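You operate a simulated robot arm through the tools that you are given. There is no shell and no other tool.

You are at the controls of a simulated robot arm. One attempt, no reset.

JOB
Grip the switch box, lever to N, key on, then shift to REV.
Fine: use the red vice; then key off and wind the vice open; the lever stays at REV.
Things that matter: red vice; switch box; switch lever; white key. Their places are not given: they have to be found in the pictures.

Only the result counts: the job must be done as asked and must still hold three seconds after the hand-in. Knocking over, shifting, dropping, spilling or breaking anything else fails it.

ROBOT AND FRAMES
A 6-joint arm with a two-finger gripper, fixed in place. Base frame: the origin is on the floor under the middle of its stand, x ahead of it, y to its left, z up. Units: cm, rad, N and s.
It reaches about 129.8 cm from its shoulder. Its first joint turns from -2.601 to 2.601 rad. Payload 1.57 kg.
The tool frame sits at the grasp point between the pads (the TCP): z along the fingers, y along the line on which they close. The tips reach 2.1 cm beyond it. The gripper opens to 7 cm; its body begins 5 cm behind the TCP.
Orientation is told as [roll, pitch, yaw] about the base's x, y, z axes, in that order, counted from this pose: with the fingers straight down and closing along the base's y, the tool's x points along the base's -x, its y along +y and its z along -z.

CONTROLS
- The arm moves only by the tool step_arm. Its argument "plan" is a list of rows, each an object of numbers (a shift or turn left out is 0, a gripper value left out holds the last): "dx", "dy", "dz": the shift along the base's x, y, z in m; "rx", "ry", "rz": the turn, a rotation vector about the base's x, y, z in rad; "fingers": the finger opening in m, from 0 to 0.07. In form: [{"dx": .., "dy": .., "dz": .., "rx": .., "ry": .., "rz": .., "fingers": ..}, ...]. A call has 1 to 20 rows; each row shifts and turns the commanded pose from where the row before left it. Each row takes 0.2 s and may step no farther than 5 cm and 0.15 rad from the row before; otherwise, or with a gripper value out of range, the whole call is refused. A pose out of reach is approached as far as the arm can. The call stops where the force on the tool passes 90 N (or 10 N more than at its start, if that is more) or the arm is blocked; 0.2 s more then pass. The fingers move at their own pace (about 10.37 cm/s each) and stop on an object; they squeeze with about 30 N. The grip force told is the motor's: it shows also when the fingers shut on nothing. Time passes only in rows, and 0.2 s behind the last, so rows that do not move let the fingers close. It gives the time, the measured TCP pose, the force on the tool (base axes), the opening and the grip force at its end, in the units of the frame above (readings bear some noise), with the torque about the TCP (base axes, N m) and any sound that the robot's microphone picked up.
- Cameras (640 x 400 px; columns grow to the right, rows downward): "scene" is fixed at [40, 65.06, 155.2]; the picture's right is [-0.93, 0.36, 0.00], its down [0.36, 0.92, -0.16] and it looks along [-0.06, -0.15, -0.99] (base axes); focal length 263 px, centre (320, 200). "wrist" rides on the gripper at [7.9, 0.4, -8.1] in the tool frame; the picture's right is [-0.05, 1.00, 0.00], its down [-0.67, -0.04, -0.75] and it looks along [-0.74, -0.04, 0.67] (tool axes); focal length 256 px, centre (320, 200).
- get_image(camera): a new picture of that camera. It takes no simulated time.
- move_column(by): slides the trunk up (or, below 0, down) by that many cm; the arm rides with it, the base frame stays. It gives what a move gives, with no picture.
- measure_at(camera, pixels): for up to 12 pixels [column, row] of the newest picture of that camera ("zoom" is the newest enlarged one), the place [x, y, z] in the base frame of the surface seen there, good to about 0.2 cm. It takes no simulated time.
- zoom(camera, box): a new picture of the part [left, top, right, bottom] of that camera's present view, enlarged. It takes no simulated time.
- hand_in(): hands the job in; it is judged then, once.

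Leave the gripper open and the arm clear of the work at the hand-in unless told otherwise.

The tools are called after "Request:" as name(argument=value, ...) on one line, values as JSON. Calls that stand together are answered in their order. step_arm: Moves the arm, as the interface text tells. Its arguments: {"type":"object","properties":{"plan":{"type":"array","items":{"type":"object","properties":{"dx":{"type":"number"},"dy":{"type":"number"},"dz":{"type":"number"},"rx":{"type":"number"},"ry":{"type":"number"},"rz":{"type":"number"},"fingers":{"type":"number"}}}}},"required":["plan"]} The other tools are called the same way: move_column (by) moves the trunk up or down; get_image (camera) takes a picture; measure_at (camera, pixels) gives the place of the surface under pixels of a picture; zoom (camera, box) takes an enlarged picture of a part of a camera's view; hand_in () hands the job in.

At the start:

```text
time_s: 0.0
eef_pos: [17.59, 54.36, 123.27]
tcp_rot: [0.0, 0.002, 0.001]
force: [0.0, 0.3, 0.0]
wrist_torque: [-0.01, 0.04, 0.0]
finger_gap: 7.01
gripper_force: 0.1
trunk travel left (down, up): [-91.4, 5.6]
```

scene: 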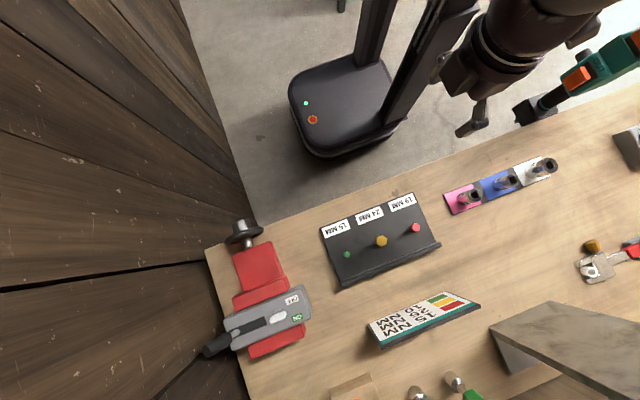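
wrist: 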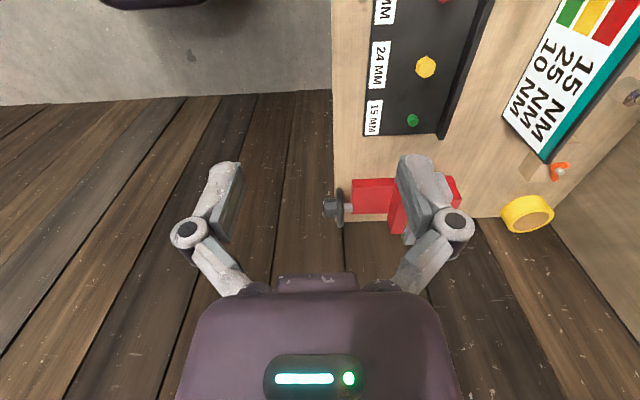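

I see the red vice at the lower left of the scene picture, around (265,300), with a black wheel/handle at (243,235). A grey box with labels sits on top of it, around (268,320). I'll zoom in on these before moving.

Request:
zoom(camera="scene", box=[190, 200, 340, 390])

Request:
zoom(camera="scene", box=[310, 140, 640, 400])

Request:
zoom(camera="wrist", box=[310, 100, 640, 300])

```text
2.11 times, centred on (265, 295) of scene
```

zoom: 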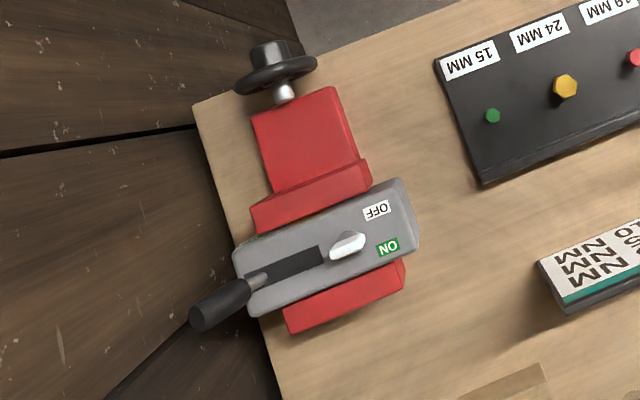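

```text
1.54 times, centred on (475, 270) of scene
```

zoom: 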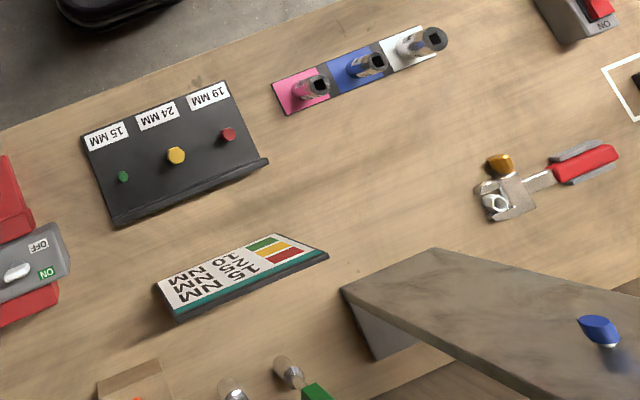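

```text
1.94 times, centred on (475, 200) of wrist
```

zoom: 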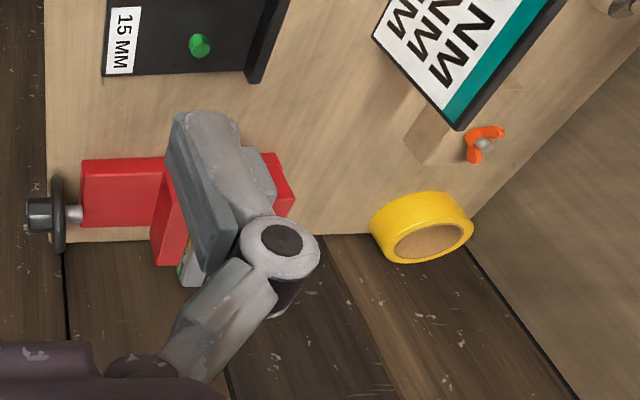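

The switch box sits loosely between the vice jaws. It has a black-handled lever in a slot, a white key on its top with OFF and ON labels, and a screw handle on the vice at (243,235). I'll measure these points next.

Request:
zoom(camera="scene", box=[200, 205, 320, 280])

Request:
measure_at(camera="scene", pixels=[[241, 223], [244, 236], [240, 240], [250, 245], [258, 265], [262, 292], [278, 317], [290, 305], [250, 328], [215, 345], [278, 345], [300, 365]])

Request:
zoom(camera="scene", box=[195, 275, 325, 365])

```text
5.33 times, centred on (260, 242) of scene
```

zoom: 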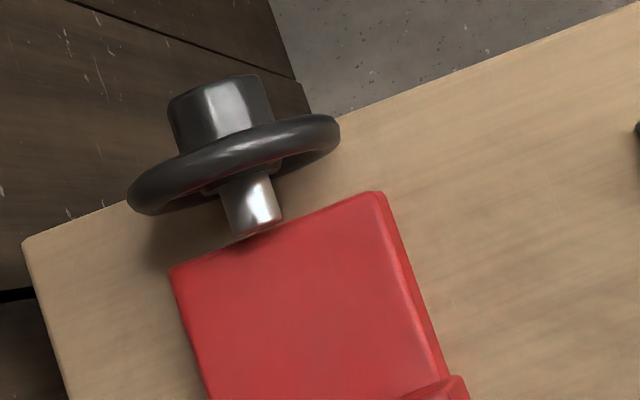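

```text
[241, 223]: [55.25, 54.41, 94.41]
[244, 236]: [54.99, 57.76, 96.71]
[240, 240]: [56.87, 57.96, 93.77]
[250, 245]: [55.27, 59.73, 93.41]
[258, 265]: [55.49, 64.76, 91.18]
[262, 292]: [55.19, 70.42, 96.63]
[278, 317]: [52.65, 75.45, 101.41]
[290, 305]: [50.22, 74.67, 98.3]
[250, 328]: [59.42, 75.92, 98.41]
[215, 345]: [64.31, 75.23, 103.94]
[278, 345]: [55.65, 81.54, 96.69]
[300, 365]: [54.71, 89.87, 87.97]
```

```text
4.44 times, centred on (260, 320) of scene
```

zoom: 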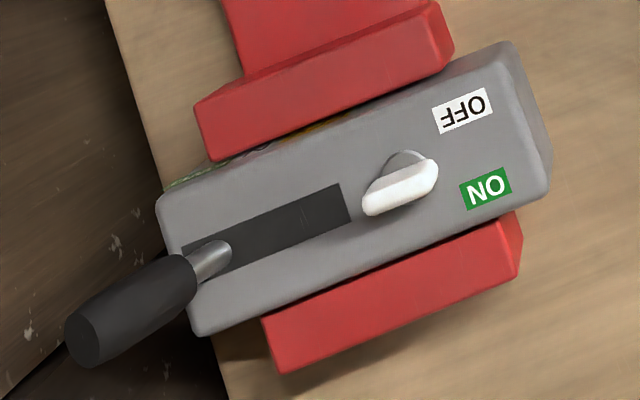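

The box has a slot with the lever at its outer end, and there's a coloured label on its side facing the near jaw. I'll measure details in this zoom.

Request:
measure_at(camera="zoom", pixels=[[400, 190], [372, 208], [432, 165], [405, 158], [335, 200], [190, 245], [225, 250], [85, 340], [180, 280], [130, 310], [460, 112], [485, 188]])

Request:
zoom(camera="scene", box=[215, 285, 275, 325])

```text
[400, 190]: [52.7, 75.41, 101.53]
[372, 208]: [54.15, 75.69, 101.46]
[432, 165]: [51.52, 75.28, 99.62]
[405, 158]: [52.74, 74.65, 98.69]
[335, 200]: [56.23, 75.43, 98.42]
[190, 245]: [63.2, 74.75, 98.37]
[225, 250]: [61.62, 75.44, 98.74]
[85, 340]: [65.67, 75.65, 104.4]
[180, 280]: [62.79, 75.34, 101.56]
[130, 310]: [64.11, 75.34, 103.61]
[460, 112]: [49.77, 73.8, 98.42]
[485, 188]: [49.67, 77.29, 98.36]
```

```text
10.00 times, centred on (245, 305) of scene
```

zoom: 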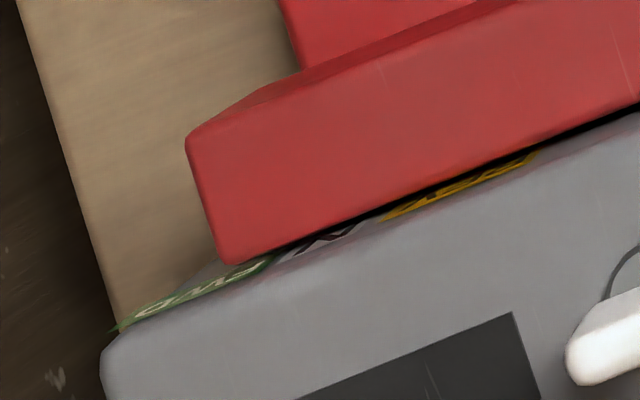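

Labels on the box side run green, then white, then yellow from +x toward -x. The lever is at the green end, so N is the middle and the yellow end is probably REV. Next I'll turn the hand so the fingers point along +y, in front of the vice handle, and use the wrist camera to look at the screw head.

Request:
step_arm(plan=[{"dx": 0.022, "dy": -0.0125, "dz": -0.008, "rx": 0.1428}, {"dx": 0.022, "dy": -0.0125, "dz": -0.008, "rx": 0.1428}, {"dx": 0.022, "dy": -0.0125, "dz": -0.008, "rx": 0.1428}, {"dx": 0.022, "dy": -0.0125, "dz": -0.008, "rx": 0.1428}, {"dx": 0.022, "dy": -0.0125, "dz": -0.008, "rx": 0.1428}, {"dx": 0.022, "dy": -0.0125, "dz": -0.008, "rx": 0.1428}, {"dx": 0.022, "dy": -0.0125, "dz": -0.008, "rx": 0.1428}, {"dx": 0.022, "dy": -0.0125, "dz": -0.008, "rx": 0.1428}, {"dx": 0.022, "dy": -0.0125, "dz": -0.008, "rx": 0.1428}, {"dx": 0.022, "dy": -0.0125, "dz": -0.008, "rx": 0.1428}, {"dx": 0.022, "dy": -0.0125, "dz": -0.008, "rx": 0.1428}])

Request:
get_image(camera="wrist")

Request:
get_image(camera="scene")

```text
time_s: 2.4
eef_pos: [46.26, 47.6, 141.84]
tcp_rot: [1.57, -0.002, -0.001]
force: [-0.1, -0.7, 0.0]
wrist_torque: [-0.01, -0.04, 0.01]
finger_gap: 7.01
gripper_force: 0.1
out of reach, approached as far as the arm can: row 1, 2, 3, 4, 5, 6, 7, 8, 9, 10, 11
trunk travel left (down, up): [-91.4, 5.6]
```

```text
taken
```

wrist: 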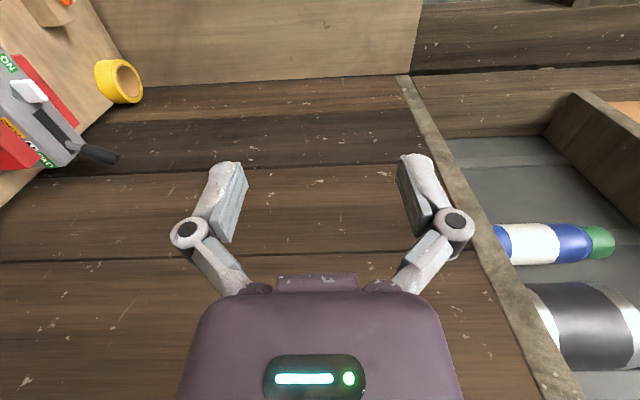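

```text
taken
```

scene: 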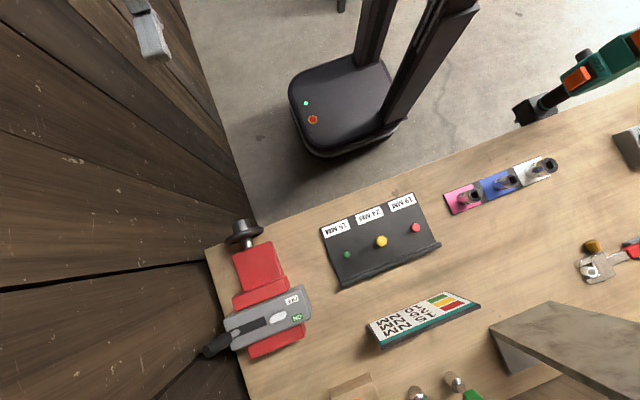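

The arm could not get down there because the trunk is too high. The wrist view shows a dark plank wall on the +x side and a shelf with bottles above it. I'll measure how far away these are before I lower the trunk.

Request:
measure_at(camera="wrist", pixels=[[320, 120], [320, 200], [100, 300], [440, 180], [520, 240], [580, 330], [410, 90], [250, 40], [230, 180], [540, 60], [30, 90], [60, 150]])

Request:
measure_at(camera="scene", pixels=[[100, 100], [200, 100], [50, 250], [150, 330], [230, 150], [222, 244], [300, 212], [205, 250], [240, 380], [150, 40], [400, 60], [500, 355]])

```text
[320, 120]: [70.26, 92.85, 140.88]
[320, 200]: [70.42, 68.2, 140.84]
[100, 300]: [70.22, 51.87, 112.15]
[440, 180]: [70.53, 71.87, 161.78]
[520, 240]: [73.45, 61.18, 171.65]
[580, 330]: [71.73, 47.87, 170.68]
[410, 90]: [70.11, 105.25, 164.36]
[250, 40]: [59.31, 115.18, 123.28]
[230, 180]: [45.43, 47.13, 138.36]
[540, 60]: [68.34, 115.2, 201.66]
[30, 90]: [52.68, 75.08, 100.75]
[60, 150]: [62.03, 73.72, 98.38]
```

```text
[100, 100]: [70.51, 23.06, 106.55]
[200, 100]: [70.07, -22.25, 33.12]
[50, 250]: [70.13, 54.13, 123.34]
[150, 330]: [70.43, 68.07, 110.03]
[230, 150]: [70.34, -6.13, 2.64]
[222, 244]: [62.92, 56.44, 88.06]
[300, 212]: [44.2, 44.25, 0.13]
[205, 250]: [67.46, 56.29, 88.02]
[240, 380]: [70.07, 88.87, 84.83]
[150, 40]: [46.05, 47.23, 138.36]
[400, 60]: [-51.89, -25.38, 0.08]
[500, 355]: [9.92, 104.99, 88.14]
```

The plank wall is at x≈70, the bench top at z≈88 and the bench front edge at y≈56.3. I'll lower the trunk 15 cm first and check where the arm sits.

Request:
move_column(by=-15)

Request:
get_image(camera="scene")

Request:
get_image(camera="wrist")

```text
time_s: 4.2
eef_pos: [46.03, 47.51, 126.93]
tcp_rot: [1.569, 0.0, 0.001]
force: [-0.3, 0.7, 0.3]
wrist_torque: [-0.05, -0.03, -0.01]
finger_gap: 7.0
gripper_force: 0.0
trunk travel left (down, up): [-76.4, 20.6]
```

```text
taken
```

scene: 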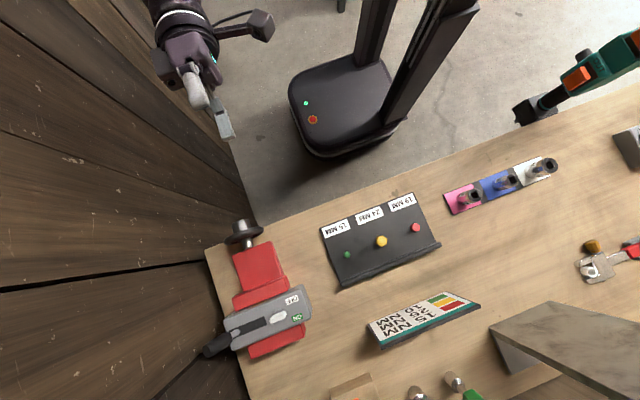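

```text
taken
```

wrist: 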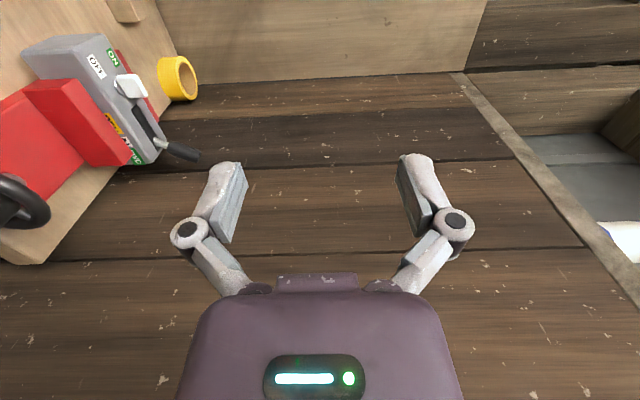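

The arm is clear of everything and the wrist camera now sees the vice and box. I'll lower another 20 cm and zoom in.

Request:
zoom(camera="wrist", box=[0, 20, 220, 240])

Request:
move_column(by=-20)

Request:
get_image(camera="wrist")

Request:
get_image(camera="scene")

```text
1.82 times, centred on (110, 130) of wrist
```

zoom: 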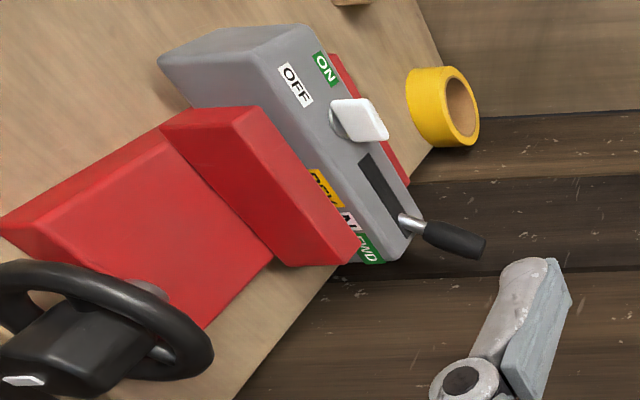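

```text
time_s: 6.3
eef_pos: [46.12, 47.55, 106.93]
tcp_rot: [1.569, -0.002, 0.0]
force: [0.6, -0.6, 1.0]
wrist_torque: [-0.03, 0.0, -0.01]
finger_gap: 7.0
gripper_force: 0.1
trunk travel left (down, up): [-56.4, 40.6]
```

```text
taken
```

wrist: 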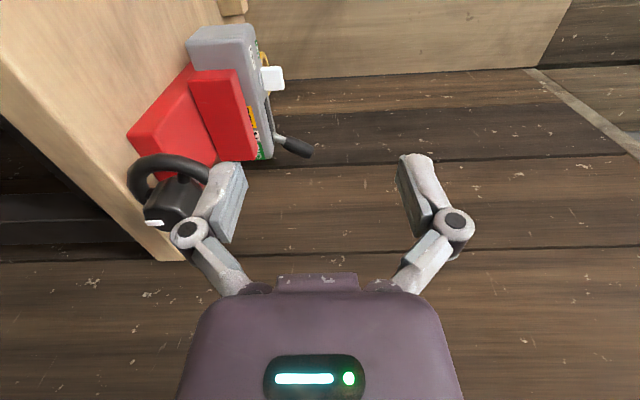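

```text
taken
```

scene: 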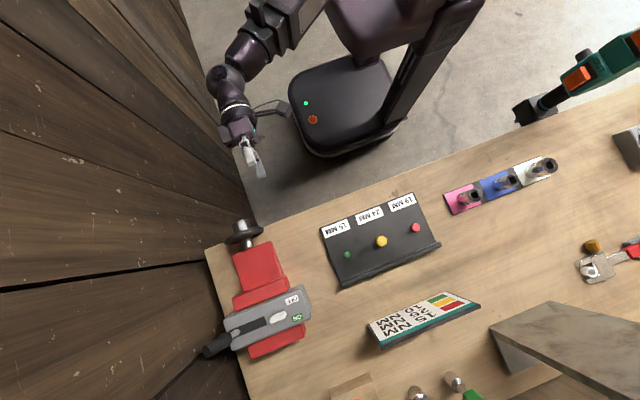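

The box's side labels are confirmed: FWD (green), N, REV (yellow), and the lever is at FWD. The vice knob is at about (175,205) with a white mark on it. I'll zoom in on it and measure.

Request:
zoom(camera="wrist", box=[110, 140, 230, 260])

Request:
measure_at(camera="wrist", pixels=[[168, 200], [156, 222], [160, 210], [185, 195], [150, 215], [175, 225], [140, 175], [180, 160]])

```text
3.33 times, centred on (170, 200) of wrist
```

zoom: 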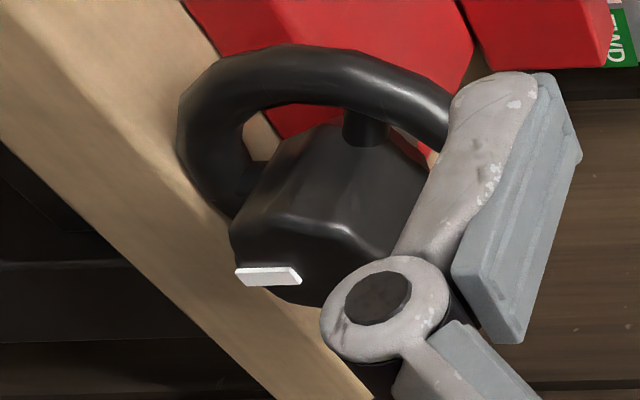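

```text
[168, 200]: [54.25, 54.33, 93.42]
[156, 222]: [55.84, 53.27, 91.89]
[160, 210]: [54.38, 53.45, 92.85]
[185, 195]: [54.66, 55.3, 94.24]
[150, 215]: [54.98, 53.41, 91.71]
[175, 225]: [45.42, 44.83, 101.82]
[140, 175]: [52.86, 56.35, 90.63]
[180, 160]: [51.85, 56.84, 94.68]
```

The knob's front is at about y=53.3, so the hand at y=47.5 has room. I'll lower 13.5 cm to bring the hand level with the knob.

Request:
move_column(by=-13.5)

Request:
get_image(camera="wrist")

Request:
zoom(camera="wrist", box=[220, 80, 420, 260])

```text
time_s: 8.0
eef_pos: [46.09, 47.48, 93.3]
tcp_rot: [1.569, 0.0, 0.0]
force: [1.3, 0.6, 0.6]
wrist_torque: [-0.02, 0.01, 0.01]
finger_gap: 6.99
gripper_force: 0.1
trunk travel left (down, up): [-42.9, 54.1]
```

```text
taken
```

wrist: 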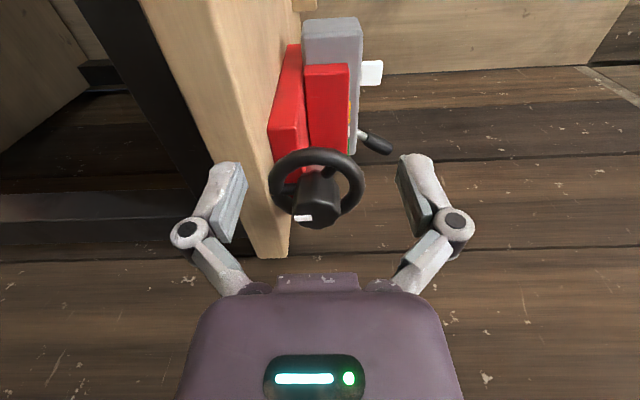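

```text
2.22 times, centred on (320, 170) of wrist
```

zoom: 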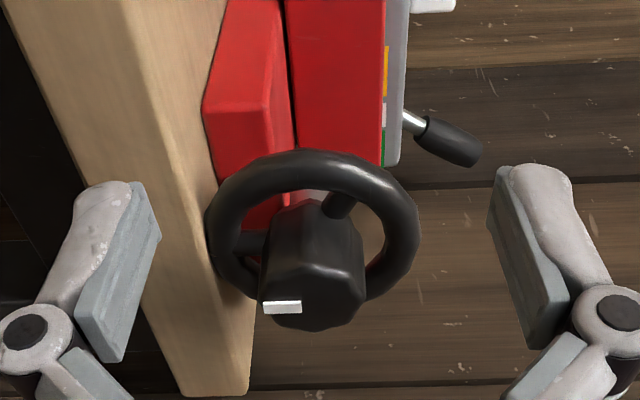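

The knob's white index mark at (303,218) points straight down (picture left is down). I'll measure the knob face and edges.

Request:
measure_at(camera="zoom", pixels=[[310, 300], [283, 307], [268, 308], [300, 307], [340, 300], [320, 322], [262, 290], [355, 270], [310, 240], [345, 310], [310, 165], [405, 250]])

Request:
zoom(camera="wrist", box=[280, 160, 360, 240])

```text
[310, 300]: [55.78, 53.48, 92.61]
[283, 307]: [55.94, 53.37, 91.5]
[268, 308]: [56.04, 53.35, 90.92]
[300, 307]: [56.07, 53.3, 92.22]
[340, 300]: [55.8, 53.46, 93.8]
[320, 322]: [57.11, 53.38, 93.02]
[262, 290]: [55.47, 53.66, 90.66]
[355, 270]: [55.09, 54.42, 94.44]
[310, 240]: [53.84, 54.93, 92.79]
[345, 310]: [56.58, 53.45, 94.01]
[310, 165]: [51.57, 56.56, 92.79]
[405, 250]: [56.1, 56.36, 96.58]
```

```text
5.00 times, centred on (320, 200) of wrist
```

zoom: 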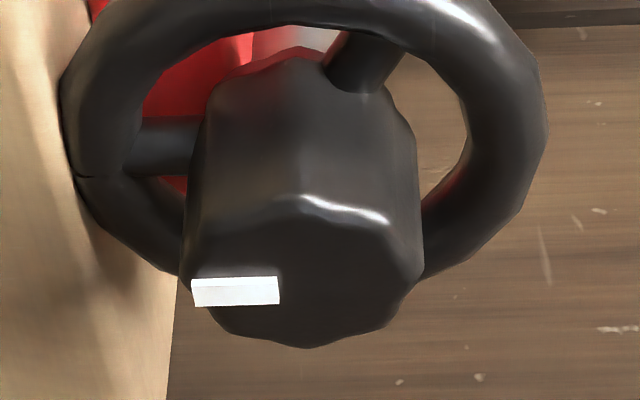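

Request:
measure_at(camera="zoom", pixels=[[300, 212], [310, 340], [192, 265], [415, 275], [300, 275], [235, 292], [275, 292], [197, 292], [250, 120], [400, 150], [200, 150], [300, 100]])

Request:
measure_at(camera="scene", pixels=[[233, 224], [250, 220], [240, 228], [226, 244], [262, 232], [248, 247], [256, 262], [235, 258], [276, 247], [284, 275], [244, 262]])

```text
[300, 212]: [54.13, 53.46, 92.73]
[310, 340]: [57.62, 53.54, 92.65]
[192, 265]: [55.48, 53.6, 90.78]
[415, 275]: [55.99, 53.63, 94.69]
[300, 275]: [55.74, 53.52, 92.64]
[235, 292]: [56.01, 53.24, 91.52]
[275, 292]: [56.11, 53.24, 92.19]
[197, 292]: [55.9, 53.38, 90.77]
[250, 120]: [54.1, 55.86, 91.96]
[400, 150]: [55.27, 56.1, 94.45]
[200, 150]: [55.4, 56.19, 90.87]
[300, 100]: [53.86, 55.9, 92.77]
```

```text
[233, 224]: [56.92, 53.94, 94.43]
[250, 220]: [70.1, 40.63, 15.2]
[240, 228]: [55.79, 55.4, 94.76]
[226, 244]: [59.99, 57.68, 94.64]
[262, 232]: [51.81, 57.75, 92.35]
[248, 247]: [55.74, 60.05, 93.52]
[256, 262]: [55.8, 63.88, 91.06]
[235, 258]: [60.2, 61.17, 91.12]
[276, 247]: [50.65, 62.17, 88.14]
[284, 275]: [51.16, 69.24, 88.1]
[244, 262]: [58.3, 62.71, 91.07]
```

The knob's axis is at about x=55.85, z=92.7, and it runs from y≈53.4 to the wheel at y≈56.5. I'll make a small test shift first, to see whether commanded and measured poses agree after the earlier out-of-reach moves.

Request:
step_arm(plan=[{"dx": 0.01, "fingers": 0.06}, {"dx": 0.01}])

```text
time_s: 8.6
eef_pos: [48.22, 47.65, 93.41]
tcp_rot: [1.571, 0.0, -0.001]
force: [0.9, 0.1, 0.3]
wrist_torque: [0.0, 0.01, -0.02]
finger_gap: 5.98
gripper_force: 0.1
trunk travel left (down, up): [-42.9, 54.1]
```

The poses agree. Now I'll move in front of the knob axis and pre-wind the hand by -1.5 rad about y, so there is room to turn clockwise for tightening.

Request:
step_arm(plan=[{"dx": 0.00763, "dz": -0.0007, "ry": -0.15}, {"dx": 0.00763, "dz": -0.0007, "ry": -0.15}, {"dx": 0.00763, "dz": -0.0007, "ry": -0.15}, {"dx": 0.00763, "dz": -0.0007, "ry": -0.15}, {"dx": 0.00763, "dz": -0.0007, "ry": -0.15}, {"dx": 0.00763, "dz": -0.0007, "ry": -0.15}, {"dx": 0.00763, "dz": -0.0007, "ry": -0.15}, {"dx": 0.00763, "dz": -0.0007, "ry": -0.15}, {"dx": 0.00763, "dz": -0.0007, "ry": -0.15}, {"dx": 0.00763, "dz": -0.0007, "ry": -0.15}])

Request:
get_image(camera="wrist")

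Request:
get_image(camera="scene")

```text
time_s: 10.8
eef_pos: [55.5, 47.67, 93.34]
tcp_rot: [1.56, -1.501, 0.011]
force: [0.2, -0.2, -0.7]
wrist_torque: [-0.01, -0.01, 0.01]
finger_gap: 5.97
gripper_force: 0.1
out of reach, approached as far as the arm can: row 5, 9
trunk travel left (down, up): [-42.9, 54.1]
```

```text
taken
```

wrist: 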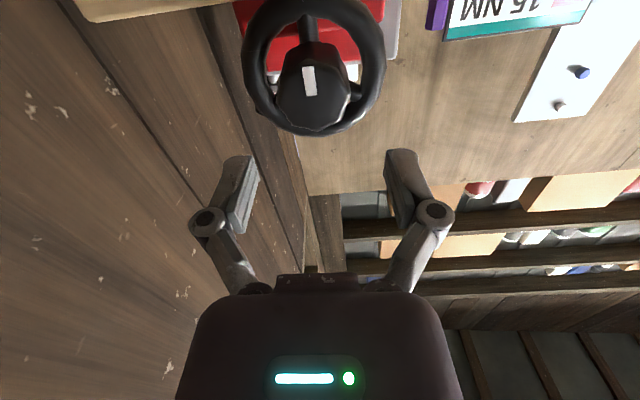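

```text
taken
```

scene: 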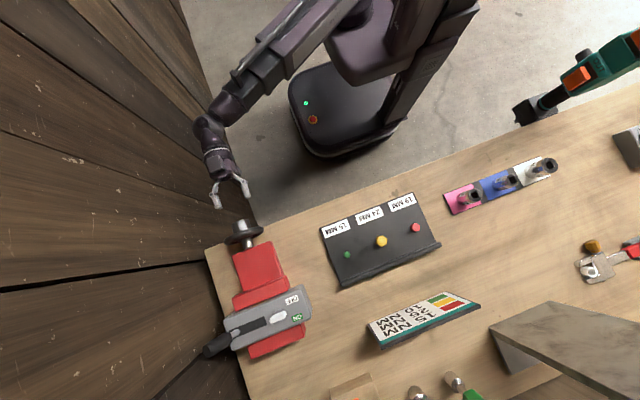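

The hand is now turned with the camera underneath. The arm looks close to the plank wall in the scene picture, so I'll measure how close its links are.

Request:
measure_at(camera="scene", pixels=[[215, 140], [222, 105], [200, 130], [213, 105], [270, 70], [230, 185], [213, 195], [247, 185], [310, 40], [350, 40]])

```text
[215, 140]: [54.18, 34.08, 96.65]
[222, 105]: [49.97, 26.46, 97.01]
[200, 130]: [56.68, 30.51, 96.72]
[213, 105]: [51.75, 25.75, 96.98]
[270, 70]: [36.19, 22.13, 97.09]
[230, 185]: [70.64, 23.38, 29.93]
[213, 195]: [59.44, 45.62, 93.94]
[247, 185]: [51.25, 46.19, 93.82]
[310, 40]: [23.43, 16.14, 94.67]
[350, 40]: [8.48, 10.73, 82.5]
```

There is plenty of clearance from the wall. I'll correct the small offset onto the knob axis and check.

Request:
step_arm(plan=[{"dx": 0.0035, "dz": -0.0032}, {"dz": -0.0032}])

Request:
get_image(camera="wrist")

Request:
measure_at(camera="wrist", pixels=[[309, 75], [312, 95], [285, 85], [345, 85], [312, 130], [255, 60], [378, 50], [310, 30], [305, 120], [345, 110], [275, 105], [360, 100]])

```text
time_s: 11.3
eef_pos: [56.13, 47.62, 93.31]
tcp_rot: [1.547, -1.499, 0.023]
force: [0.7, -0.4, 0.3]
wrist_torque: [0.03, 0.01, 0.01]
finger_gap: 6.02
gripper_force: 0.1
out of reach, approached as far as the arm can: row 1, 2
trunk travel left (down, up): [-42.9, 54.1]
```

```text
taken
```

wrist: 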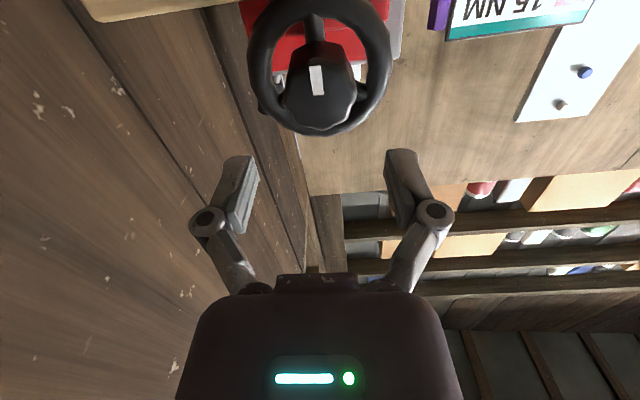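

```text
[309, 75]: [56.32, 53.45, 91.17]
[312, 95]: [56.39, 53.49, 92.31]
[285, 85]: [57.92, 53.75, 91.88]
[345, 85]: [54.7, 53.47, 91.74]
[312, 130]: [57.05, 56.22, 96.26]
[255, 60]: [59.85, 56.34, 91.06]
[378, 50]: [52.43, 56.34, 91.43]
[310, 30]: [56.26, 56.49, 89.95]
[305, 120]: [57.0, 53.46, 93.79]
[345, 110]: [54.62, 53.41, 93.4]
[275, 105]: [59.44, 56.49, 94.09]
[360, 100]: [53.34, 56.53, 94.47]
```

The z value isn't going down: the arm is at its lower limit relative to the shoulder. I'll raise the arm 20 cm, then lower the trunk 20.6 cm to get more freedom.

Request:
step_arm(plan=[{"dz": 0.04}, {"dz": 0.04}, {"dz": 0.04}, {"dz": 0.04}, {"dz": 0.04}])

Request:
move_column(by=-20.6)

Request:
get_image(camera="wrist")

Request:
get_image(camera="scene")

```text
time_s: 12.6
eef_pos: [56.16, 47.58, 93.51]
tcp_rot: [1.583, -1.499, -0.016]
force: [-0.1, -0.1, -0.2]
wrist_torque: [0.03, -0.02, 0.02]
finger_gap: 6.01
gripper_force: 0.1
out of reach, approached as far as the arm can: row 1, 2, 3, 4, 5
trunk travel left (down, up): [-42.9, 54.1]
```

```text
time_s: 14.8
eef_pos: [56.06, 47.57, 72.8]
tcp_rot: [1.587, -1.497, -0.015]
force: [-0.3, -0.2, -0.8]
wrist_torque: [-0.02, 0.03, 0.04]
finger_gap: 6.01
gripper_force: 0.0
trunk travel left (down, up): [-22.3, 74.7]
```

```text
taken
```

wrist: 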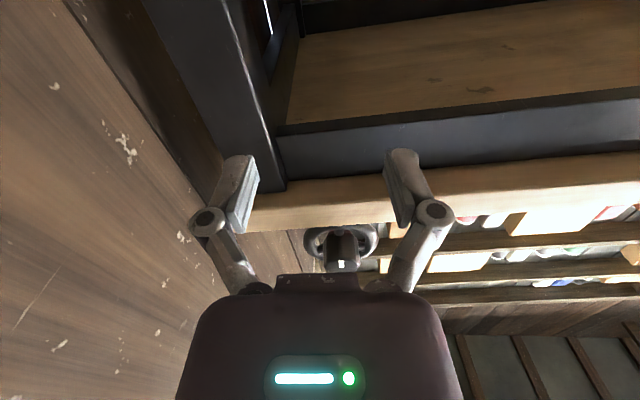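

```text
taken
```

scene: 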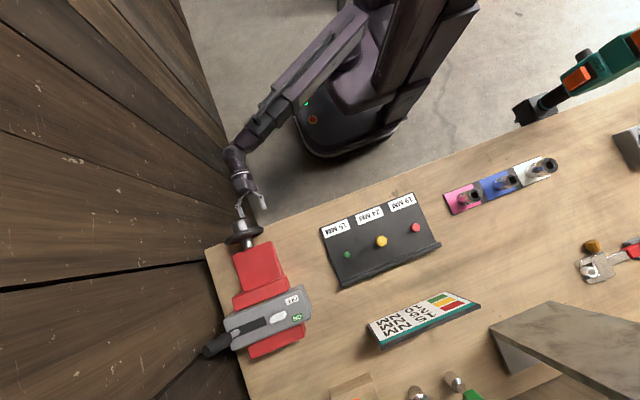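

The arm didn't rise, so only the trunk dropped and the hand is now at z=72.8, clear of the bench. This wrist roll seems to be near a joint limit, so I'll unwind the roll by +0.15 per row and try raising.

Request:
step_arm(plan=[{"ry": 0.15}, {"ry": 0.15}, {"ry": 0.15}, {"ry": 0.15}, {"dz": 0.01}, {"dz": 0.02}])

```text
time_s: 16.2
eef_pos: [56.15, 47.59, 72.8]
tcp_rot: [1.571, -0.9, -0.001]
force: [-0.7, -0.3, 0.1]
wrist_torque: [0.0, -0.02, 0.01]
finger_gap: 6.01
gripper_force: 0.1
out of reach, approached as far as the arm can: row 5, 6
trunk travel left (down, up): [-22.3, 74.7]
```

Now it makes sense: all arm links sit at the same height, so the arm is planar and height changes only through the trunk. I'll test how far the wrist rolls by winding further negative, which gives the most turning range for tightening.

Request:
step_arm(plan=[{"ry": -0.15}, {"ry": -0.15}, {"ry": -0.15}, {"ry": -0.15}, {"ry": -0.15}, {"ry": -0.15}, {"ry": -0.15}, {"ry": -0.15}, {"ry": -0.15}, {"ry": -0.15}, {"ry": -0.15}, {"ry": -0.15}, {"ry": -0.15}, {"ry": -0.15}])

```text
time_s: 19.2
eef_pos: [56.08, 47.56, 72.97]
tcp_rot: [-1.572, -0.138, -3.14]
force: [0.4, 0.4, -0.1]
wrist_torque: [0.03, 0.03, 0.05]
finger_gap: 6.0
gripper_force: 0.0
trunk travel left (down, up): [-22.3, 74.7]
```

The wrist rolled to -3.0 rad without trouble. Now I'll raise the trunk to bring the hand to the knob axis height, z≈92.7.

Request:
move_column(by=19.75)

Request:
get_image(camera="wrist")

```text
time_s: 21.3
eef_pos: [56.04, 47.52, 92.63]
tcp_rot: [-1.573, -0.143, -3.14]
force: [-0.4, -1.0, 0.0]
wrist_torque: [0.02, -0.01, -0.04]
finger_gap: 5.99
gripper_force: 0.1
trunk travel left (down, up): [-42.1, 54.9]
```

```text
taken
```

wrist: 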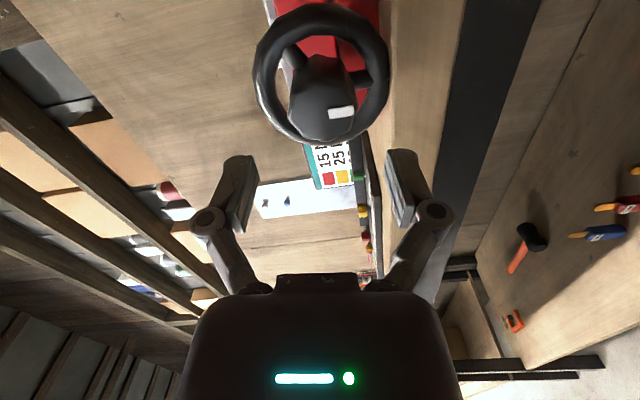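

The camera now looks from the wall side. I'll measure the knob face again to average its centre.

Request:
zoom(camera="wrist", box=[240, 0, 400, 160])

Request:
measure_at(camera="wrist", pixels=[[340, 112], [327, 112], [352, 112], [292, 105], [350, 125], [318, 82], [325, 130], [318, 105], [296, 120], [258, 60], [388, 70]])

```text
2.50 times, centred on (320, 80) of wrist
```

zoom: 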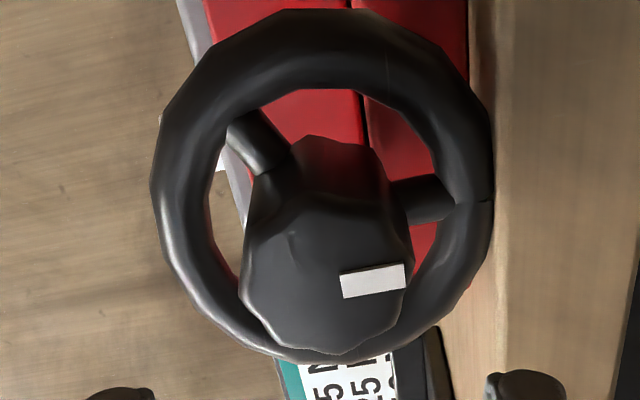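

```text
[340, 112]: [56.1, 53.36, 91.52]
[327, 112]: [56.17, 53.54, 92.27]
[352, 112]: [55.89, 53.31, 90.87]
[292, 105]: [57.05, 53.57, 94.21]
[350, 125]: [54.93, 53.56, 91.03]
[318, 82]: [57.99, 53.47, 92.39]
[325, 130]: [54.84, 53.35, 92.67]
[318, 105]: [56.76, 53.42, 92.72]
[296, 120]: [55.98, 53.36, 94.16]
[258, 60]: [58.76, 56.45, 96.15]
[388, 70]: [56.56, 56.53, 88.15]
```

The knob centre is at about (56.05, 92.65), matching the hand. I'll move in along +y to y=54.0 so the tips stop just short of the wheel rim, then close.

Request:
step_arm(plan=[{"dy": 0.013}, {"dy": 0.013}, {"dy": 0.013}, {"dy": 0.013}, {"dy": 0.013}, {"fingers": 0.0}, {}, {}, {}])

Request:
get_image(camera="wrist")

```text
time_s: 23.3
eef_pos: [56.08, 53.94, 92.53]
tcp_rot: [-1.572, -0.141, -3.14]
force: [-8.0, -8.7, -20.0]
wrist_torque: [-0.62, -0.01, -0.4]
finger_gap: 4.14
gripper_force: 32.2
trunk travel left (down, up): [-42.1, 54.9]
```

```text
taken
```

wrist: 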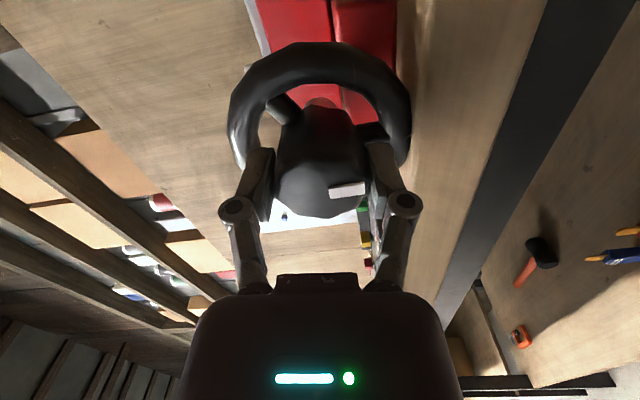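

The knob is gripped at a 4.14 cm opening. The -20 N in z suggests I'm about a millimetre high, so I'll nudge the trunk down 0.1 cm.

Request:
move_column(by=-0.12)

```text
time_s: 23.8
eef_pos: [56.09, 53.92, 92.57]
tcp_rot: [-1.574, -0.142, -3.14]
force: [-6.5, -5.8, -9.9]
wrist_torque: [-0.11, 0.0, 0.1]
finger_gap: 4.13
gripper_force: 32.1
trunk travel left (down, up): [-41.9, 55.1]
```

The z load has dropped to about -10 N. Now I'll turn clockwise (+ry) by 0.5 rad as a first test and watch the torque.

Request:
step_arm(plan=[{"ry": 0.1}, {"ry": 0.1}, {"ry": 0.1}, {"ry": 0.1}, {"ry": 0.1}])

Request:
get_image(camera="wrist")

Request:
zoom(camera="scene", box=[195, 205, 325, 365])

```text
time_s: 25.0
eef_pos: [56.14, 54.0, 92.5]
tcp_rot: [-1.574, -0.644, -3.139]
force: [-6.5, -4.3, -10.7]
wrist_torque: [0.16, -0.03, 0.72]
finger_gap: 4.12
gripper_force: 32.5
trunk travel left (down, up): [-41.9, 55.1]
```

```text
taken
```

wrist: 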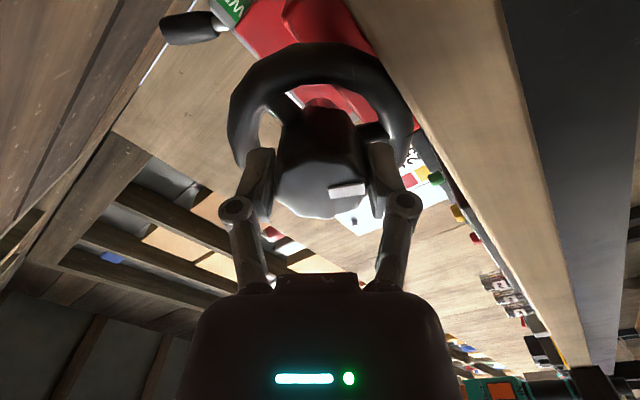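

```text
2.50 times, centred on (260, 285) of scene
```

zoom: 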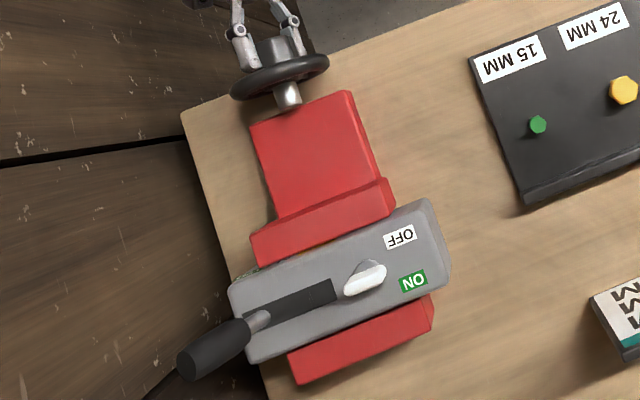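

The knob turns with the hand: the white mark stays fixed between the fingers. I'll measure the jaw and box positions now as a reference, then keep turning.

Request:
measure_at(camera="zoom", pixels=[[320, 215], [380, 185], [320, 235], [325, 252], [395, 215], [300, 100], [340, 330], [400, 315], [350, 345], [245, 275]])

Request:
zoom(camera="scene", box=[225, 270, 315, 330])

Request:
step_arm(plan=[{"ry": 0.12}, {"ry": 0.12}, {"ry": 0.12}, {"ry": 0.12}, {"ry": 0.12}, {"ry": 0.12}, {"ry": 0.12}, {"ry": 0.12}, {"ry": 0.12}, {"ry": 0.12}, {"ry": 0.12}, {"ry": 0.12}])

Request:
zoom(camera="scene", box=[225, 270, 315, 330])

```text
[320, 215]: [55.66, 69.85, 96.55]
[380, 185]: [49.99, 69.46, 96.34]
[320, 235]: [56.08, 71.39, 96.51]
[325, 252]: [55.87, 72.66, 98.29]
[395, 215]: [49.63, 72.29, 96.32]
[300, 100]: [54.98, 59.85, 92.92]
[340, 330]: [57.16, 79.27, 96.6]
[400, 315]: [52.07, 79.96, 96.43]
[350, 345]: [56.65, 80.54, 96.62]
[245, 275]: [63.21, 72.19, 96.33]
```

```text
6.67 times, centred on (270, 300) of scene
```

zoom: 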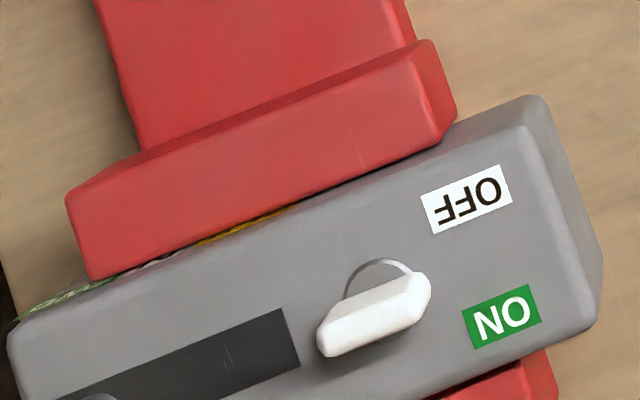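

```text
time_s: 27.6
eef_pos: [55.89, 54.01, 92.49]
tcp_rot: [1.575, -1.056, -0.002]
force: [-12.6, -3.2, -6.0]
wrist_torque: [-0.4, -0.01, 0.31]
finger_gap: 4.11
gripper_force: 31.9
trunk travel left (down, up): [-41.9, 55.1]
```

```text
6.67 times, centred on (270, 300) of scene
```

zoom: 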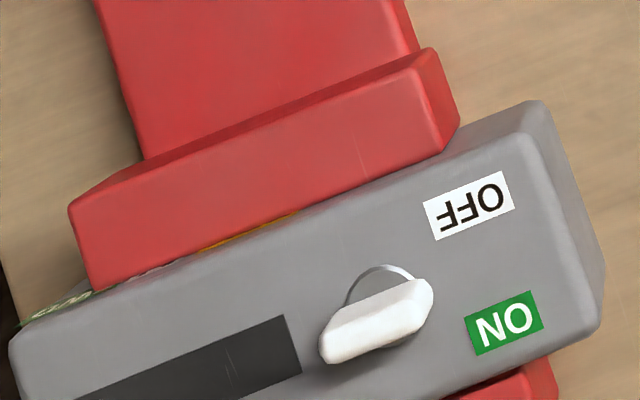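

Clockwise closes it: the jaw has advanced and is now pushing the box toward the back jaw. I'll keep turning and watch the torque.

Request:
step_arm(plan=[{"ry": 0.12}, {"ry": 0.12}, {"ry": 0.12}, {"ry": 0.12}, {"ry": 0.12}, {"ry": 0.12}, {"ry": 0.12}, {"ry": 0.12}])

Request:
zoom(camera="scene", box=[225, 290, 315, 360])

Request:
get_image(camera="wrist")

```text
time_s: 29.4
eef_pos: [56.06, 53.99, 92.51]
tcp_rot: [1.572, -0.093, -0.002]
force: [-7.8, 5.7, 6.6]
wrist_torque: [0.0, -0.01, -0.67]
finger_gap: 4.12
gripper_force: 31.6
trunk travel left (down, up): [-41.9, 55.1]
```

```text
5.71 times, centred on (270, 325) of scene
```

zoom: 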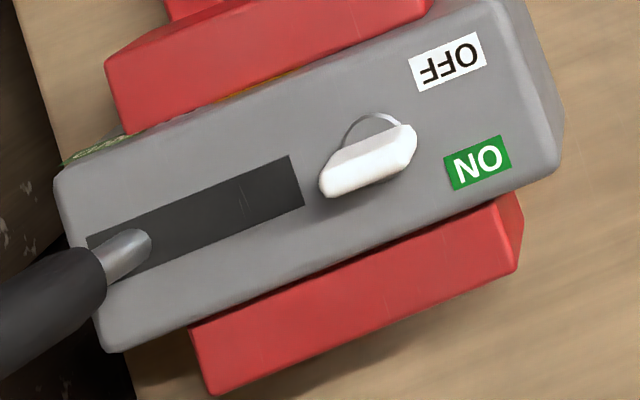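

```text
taken
```

wrist: 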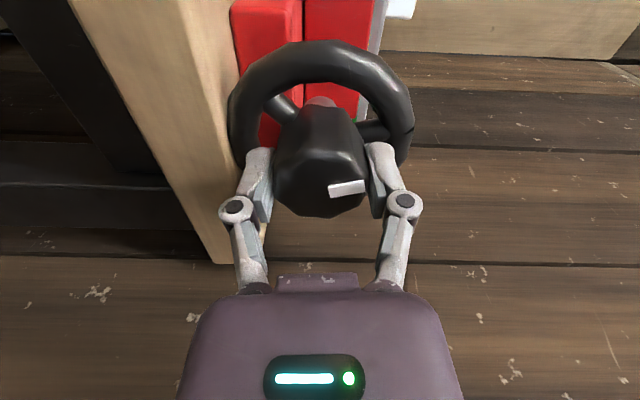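

It still turns easily and there is a slight gap to the back jaw. I'll continue in the same direction.

Request:
step_arm(plan=[{"ry": 0.12}, {"ry": 0.12}, {"ry": 0.12}, {"ry": 0.12}, {"ry": 0.12}, {"ry": 0.12}, {"ry": 0.12}, {"ry": 0.12}])

Request:
zoom(camera="scene", box=[225, 290, 315, 360])

```text
time_s: 31.2
eef_pos: [55.93, 53.88, 92.46]
tcp_rot: [1.571, 0.867, -0.001]
force: [3.1, 14.8, 23.6]
wrist_torque: [0.03, -0.05, -0.05]
finger_gap: 4.1
gripper_force: 31.8
trunk travel left (down, up): [-41.9, 55.1]
```

```text
5.71 times, centred on (270, 325) of scene
```

zoom: 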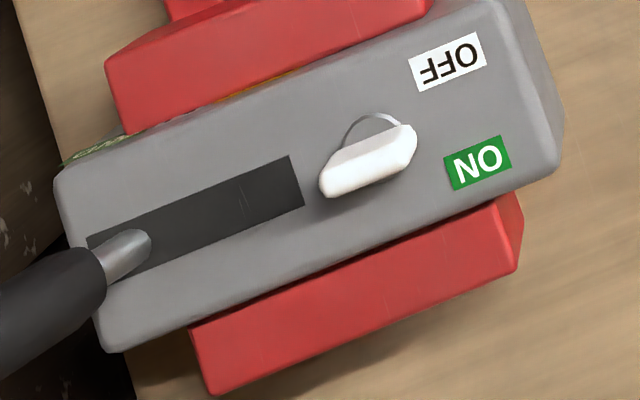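

The last two pictures of jaw and box look identical, so the jaw has stopped. I'll check whether the knob slipped in the fingers.

Request:
get_image(camera="wrist")

Request:
zoom(camera="wrist", box=[220, 20, 420, 240])

```text
taken
```

wrist: 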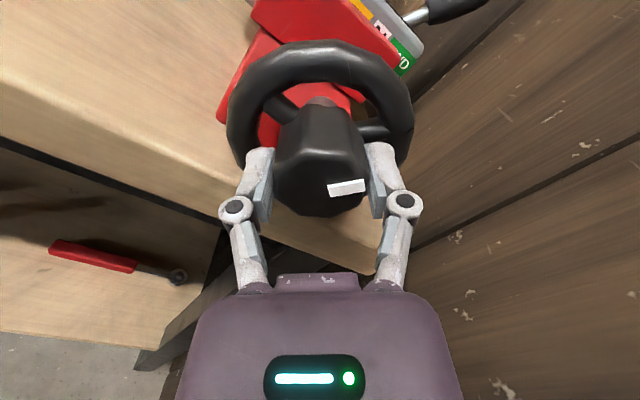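

```text
1.82 times, centred on (320, 130) of wrist
```

zoom: 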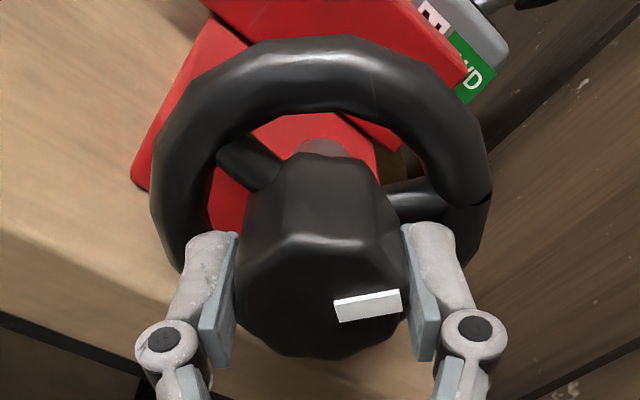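

The mark is still fixed between the fingers, so the knob really turned while the jaw hardly moved: the box is now clamped between the jaws. I'll give it a bit more turn in small steps to look for resistance.

Request:
step_arm(plan=[{"ry": 0.08}, {"ry": 0.08}, {"ry": 0.08}, {"ry": 0.08}])

Request:
get_image(camera="wrist")

Request:
zoom(camera="scene", box=[225, 290, 315, 360])

```text
time_s: 32.2
eef_pos: [56.06, 53.89, 92.39]
tcp_rot: [1.569, 1.184, 0.002]
force: [3.7, 13.8, 17.3]
wrist_torque: [0.33, -0.15, 0.22]
finger_gap: 4.12
gripper_force: 31.9
trunk travel left (down, up): [-41.9, 55.1]
```

```text
taken
```

wrist: 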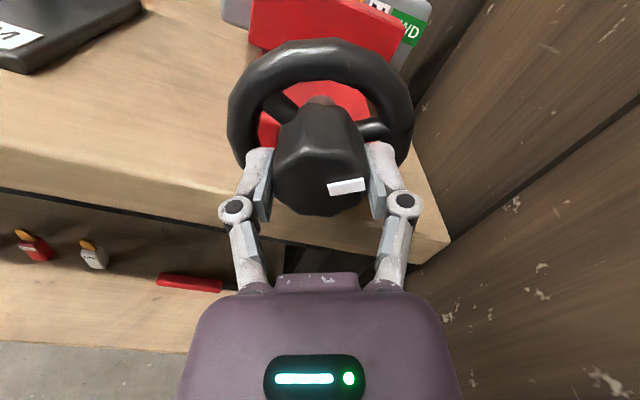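

```text
5.71 times, centred on (270, 325) of scene
```

zoom: 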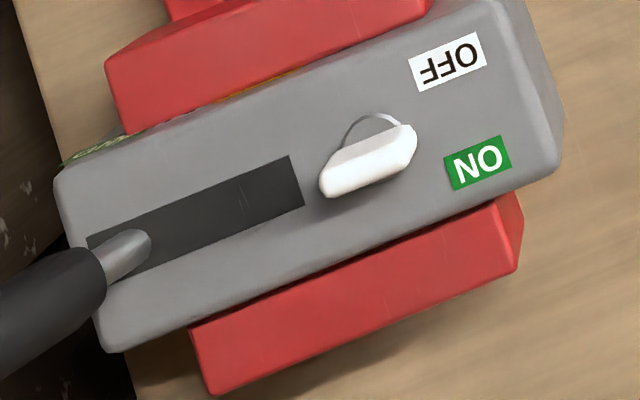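

The resisting torque about y is slowly rising (-0.01, -0.05, -0.15 N·m), so the vice is taking load. I'll tighten a little more in small steps.

Request:
step_arm(plan=[{"ry": 0.08}, {"ry": 0.08}, {"ry": 0.08}, {"ry": 0.08}, {"ry": 0.08}])

Request:
get_image(camera="wrist")

```text
time_s: 33.4
eef_pos: [55.95, 54.02, 92.38]
tcp_rot: [-1.52, 1.557, -3.085]
force: [-2.0, 4.8, 7.3]
wrist_torque: [0.2, 0.0, -0.13]
finger_gap: 4.17
gripper_force: 31.7
trunk travel left (down, up): [-41.9, 55.1]
```

```text
taken
```

wrist: 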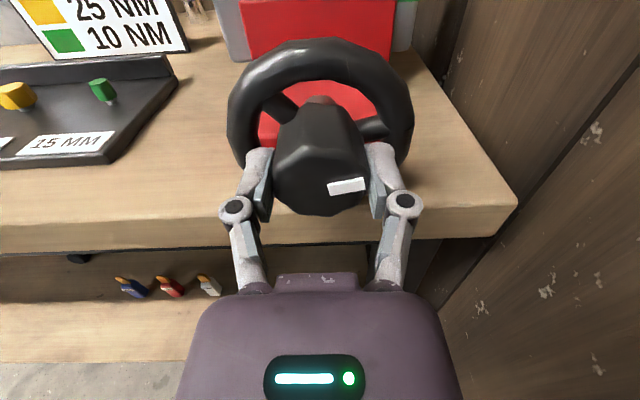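

The knob is still turning easily and not slipping. I'll continue another 0.8 rad and compare.

Request:
step_arm(plan=[{"ry": 0.1}, {"ry": 0.1}, {"ry": 0.1}, {"ry": 0.1}, {"ry": 0.1}, {"ry": 0.1}, {"ry": 0.1}, {"ry": 0.1}])

Request:
get_image(camera="wrist")

Request:
zoom(camera="scene", box=[225, 290, 315, 360])

```text
time_s: 35.2
eef_pos: [55.87, 54.04, 92.46]
tcp_rot: [-1.576, 0.755, -3.14]
force: [-9.2, -7.2, -7.6]
wrist_torque: [-0.28, -0.01, 0.35]
finger_gap: 4.15
gripper_force: 32.2
trunk travel left (down, up): [-41.9, 55.1]
```

```text
taken
```

wrist: 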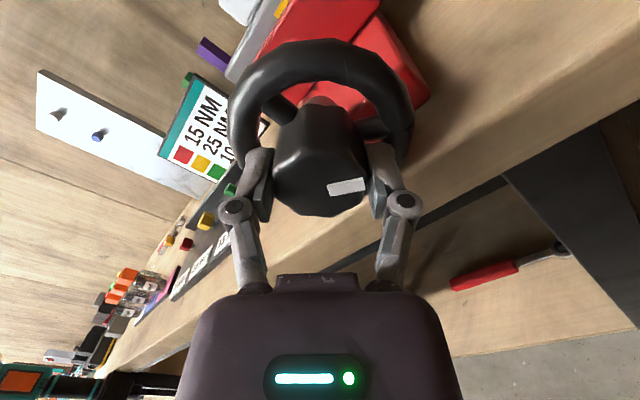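

```text
5.71 times, centred on (270, 325) of scene
```

zoom: 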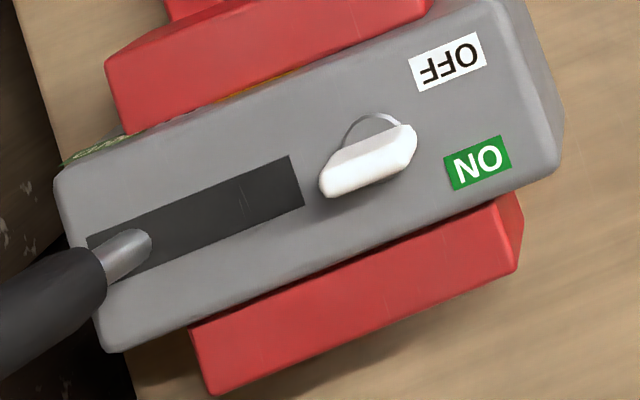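

The knob keeps turning with no more jaw movement. I'll zoom in on the jaw-to-box contact lines.

Request:
zoom(camera="scene", box=[215, 285, 275, 325])

Request:
zoom(camera="scene", box=[250, 310, 310, 350])

```text
10.00 times, centred on (245, 305) of scene
```

zoom: 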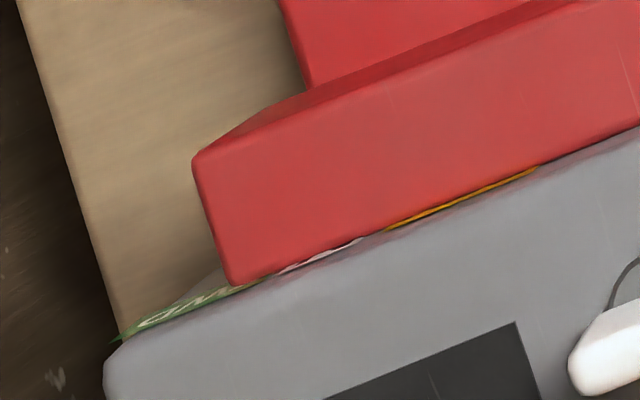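

```text
10.00 times, centred on (280, 330) of scene
```

zoom: 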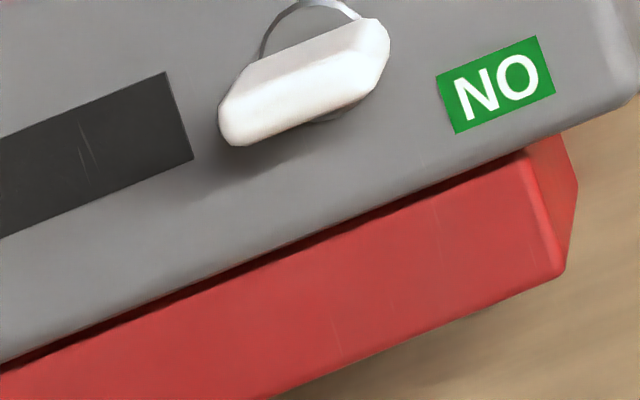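

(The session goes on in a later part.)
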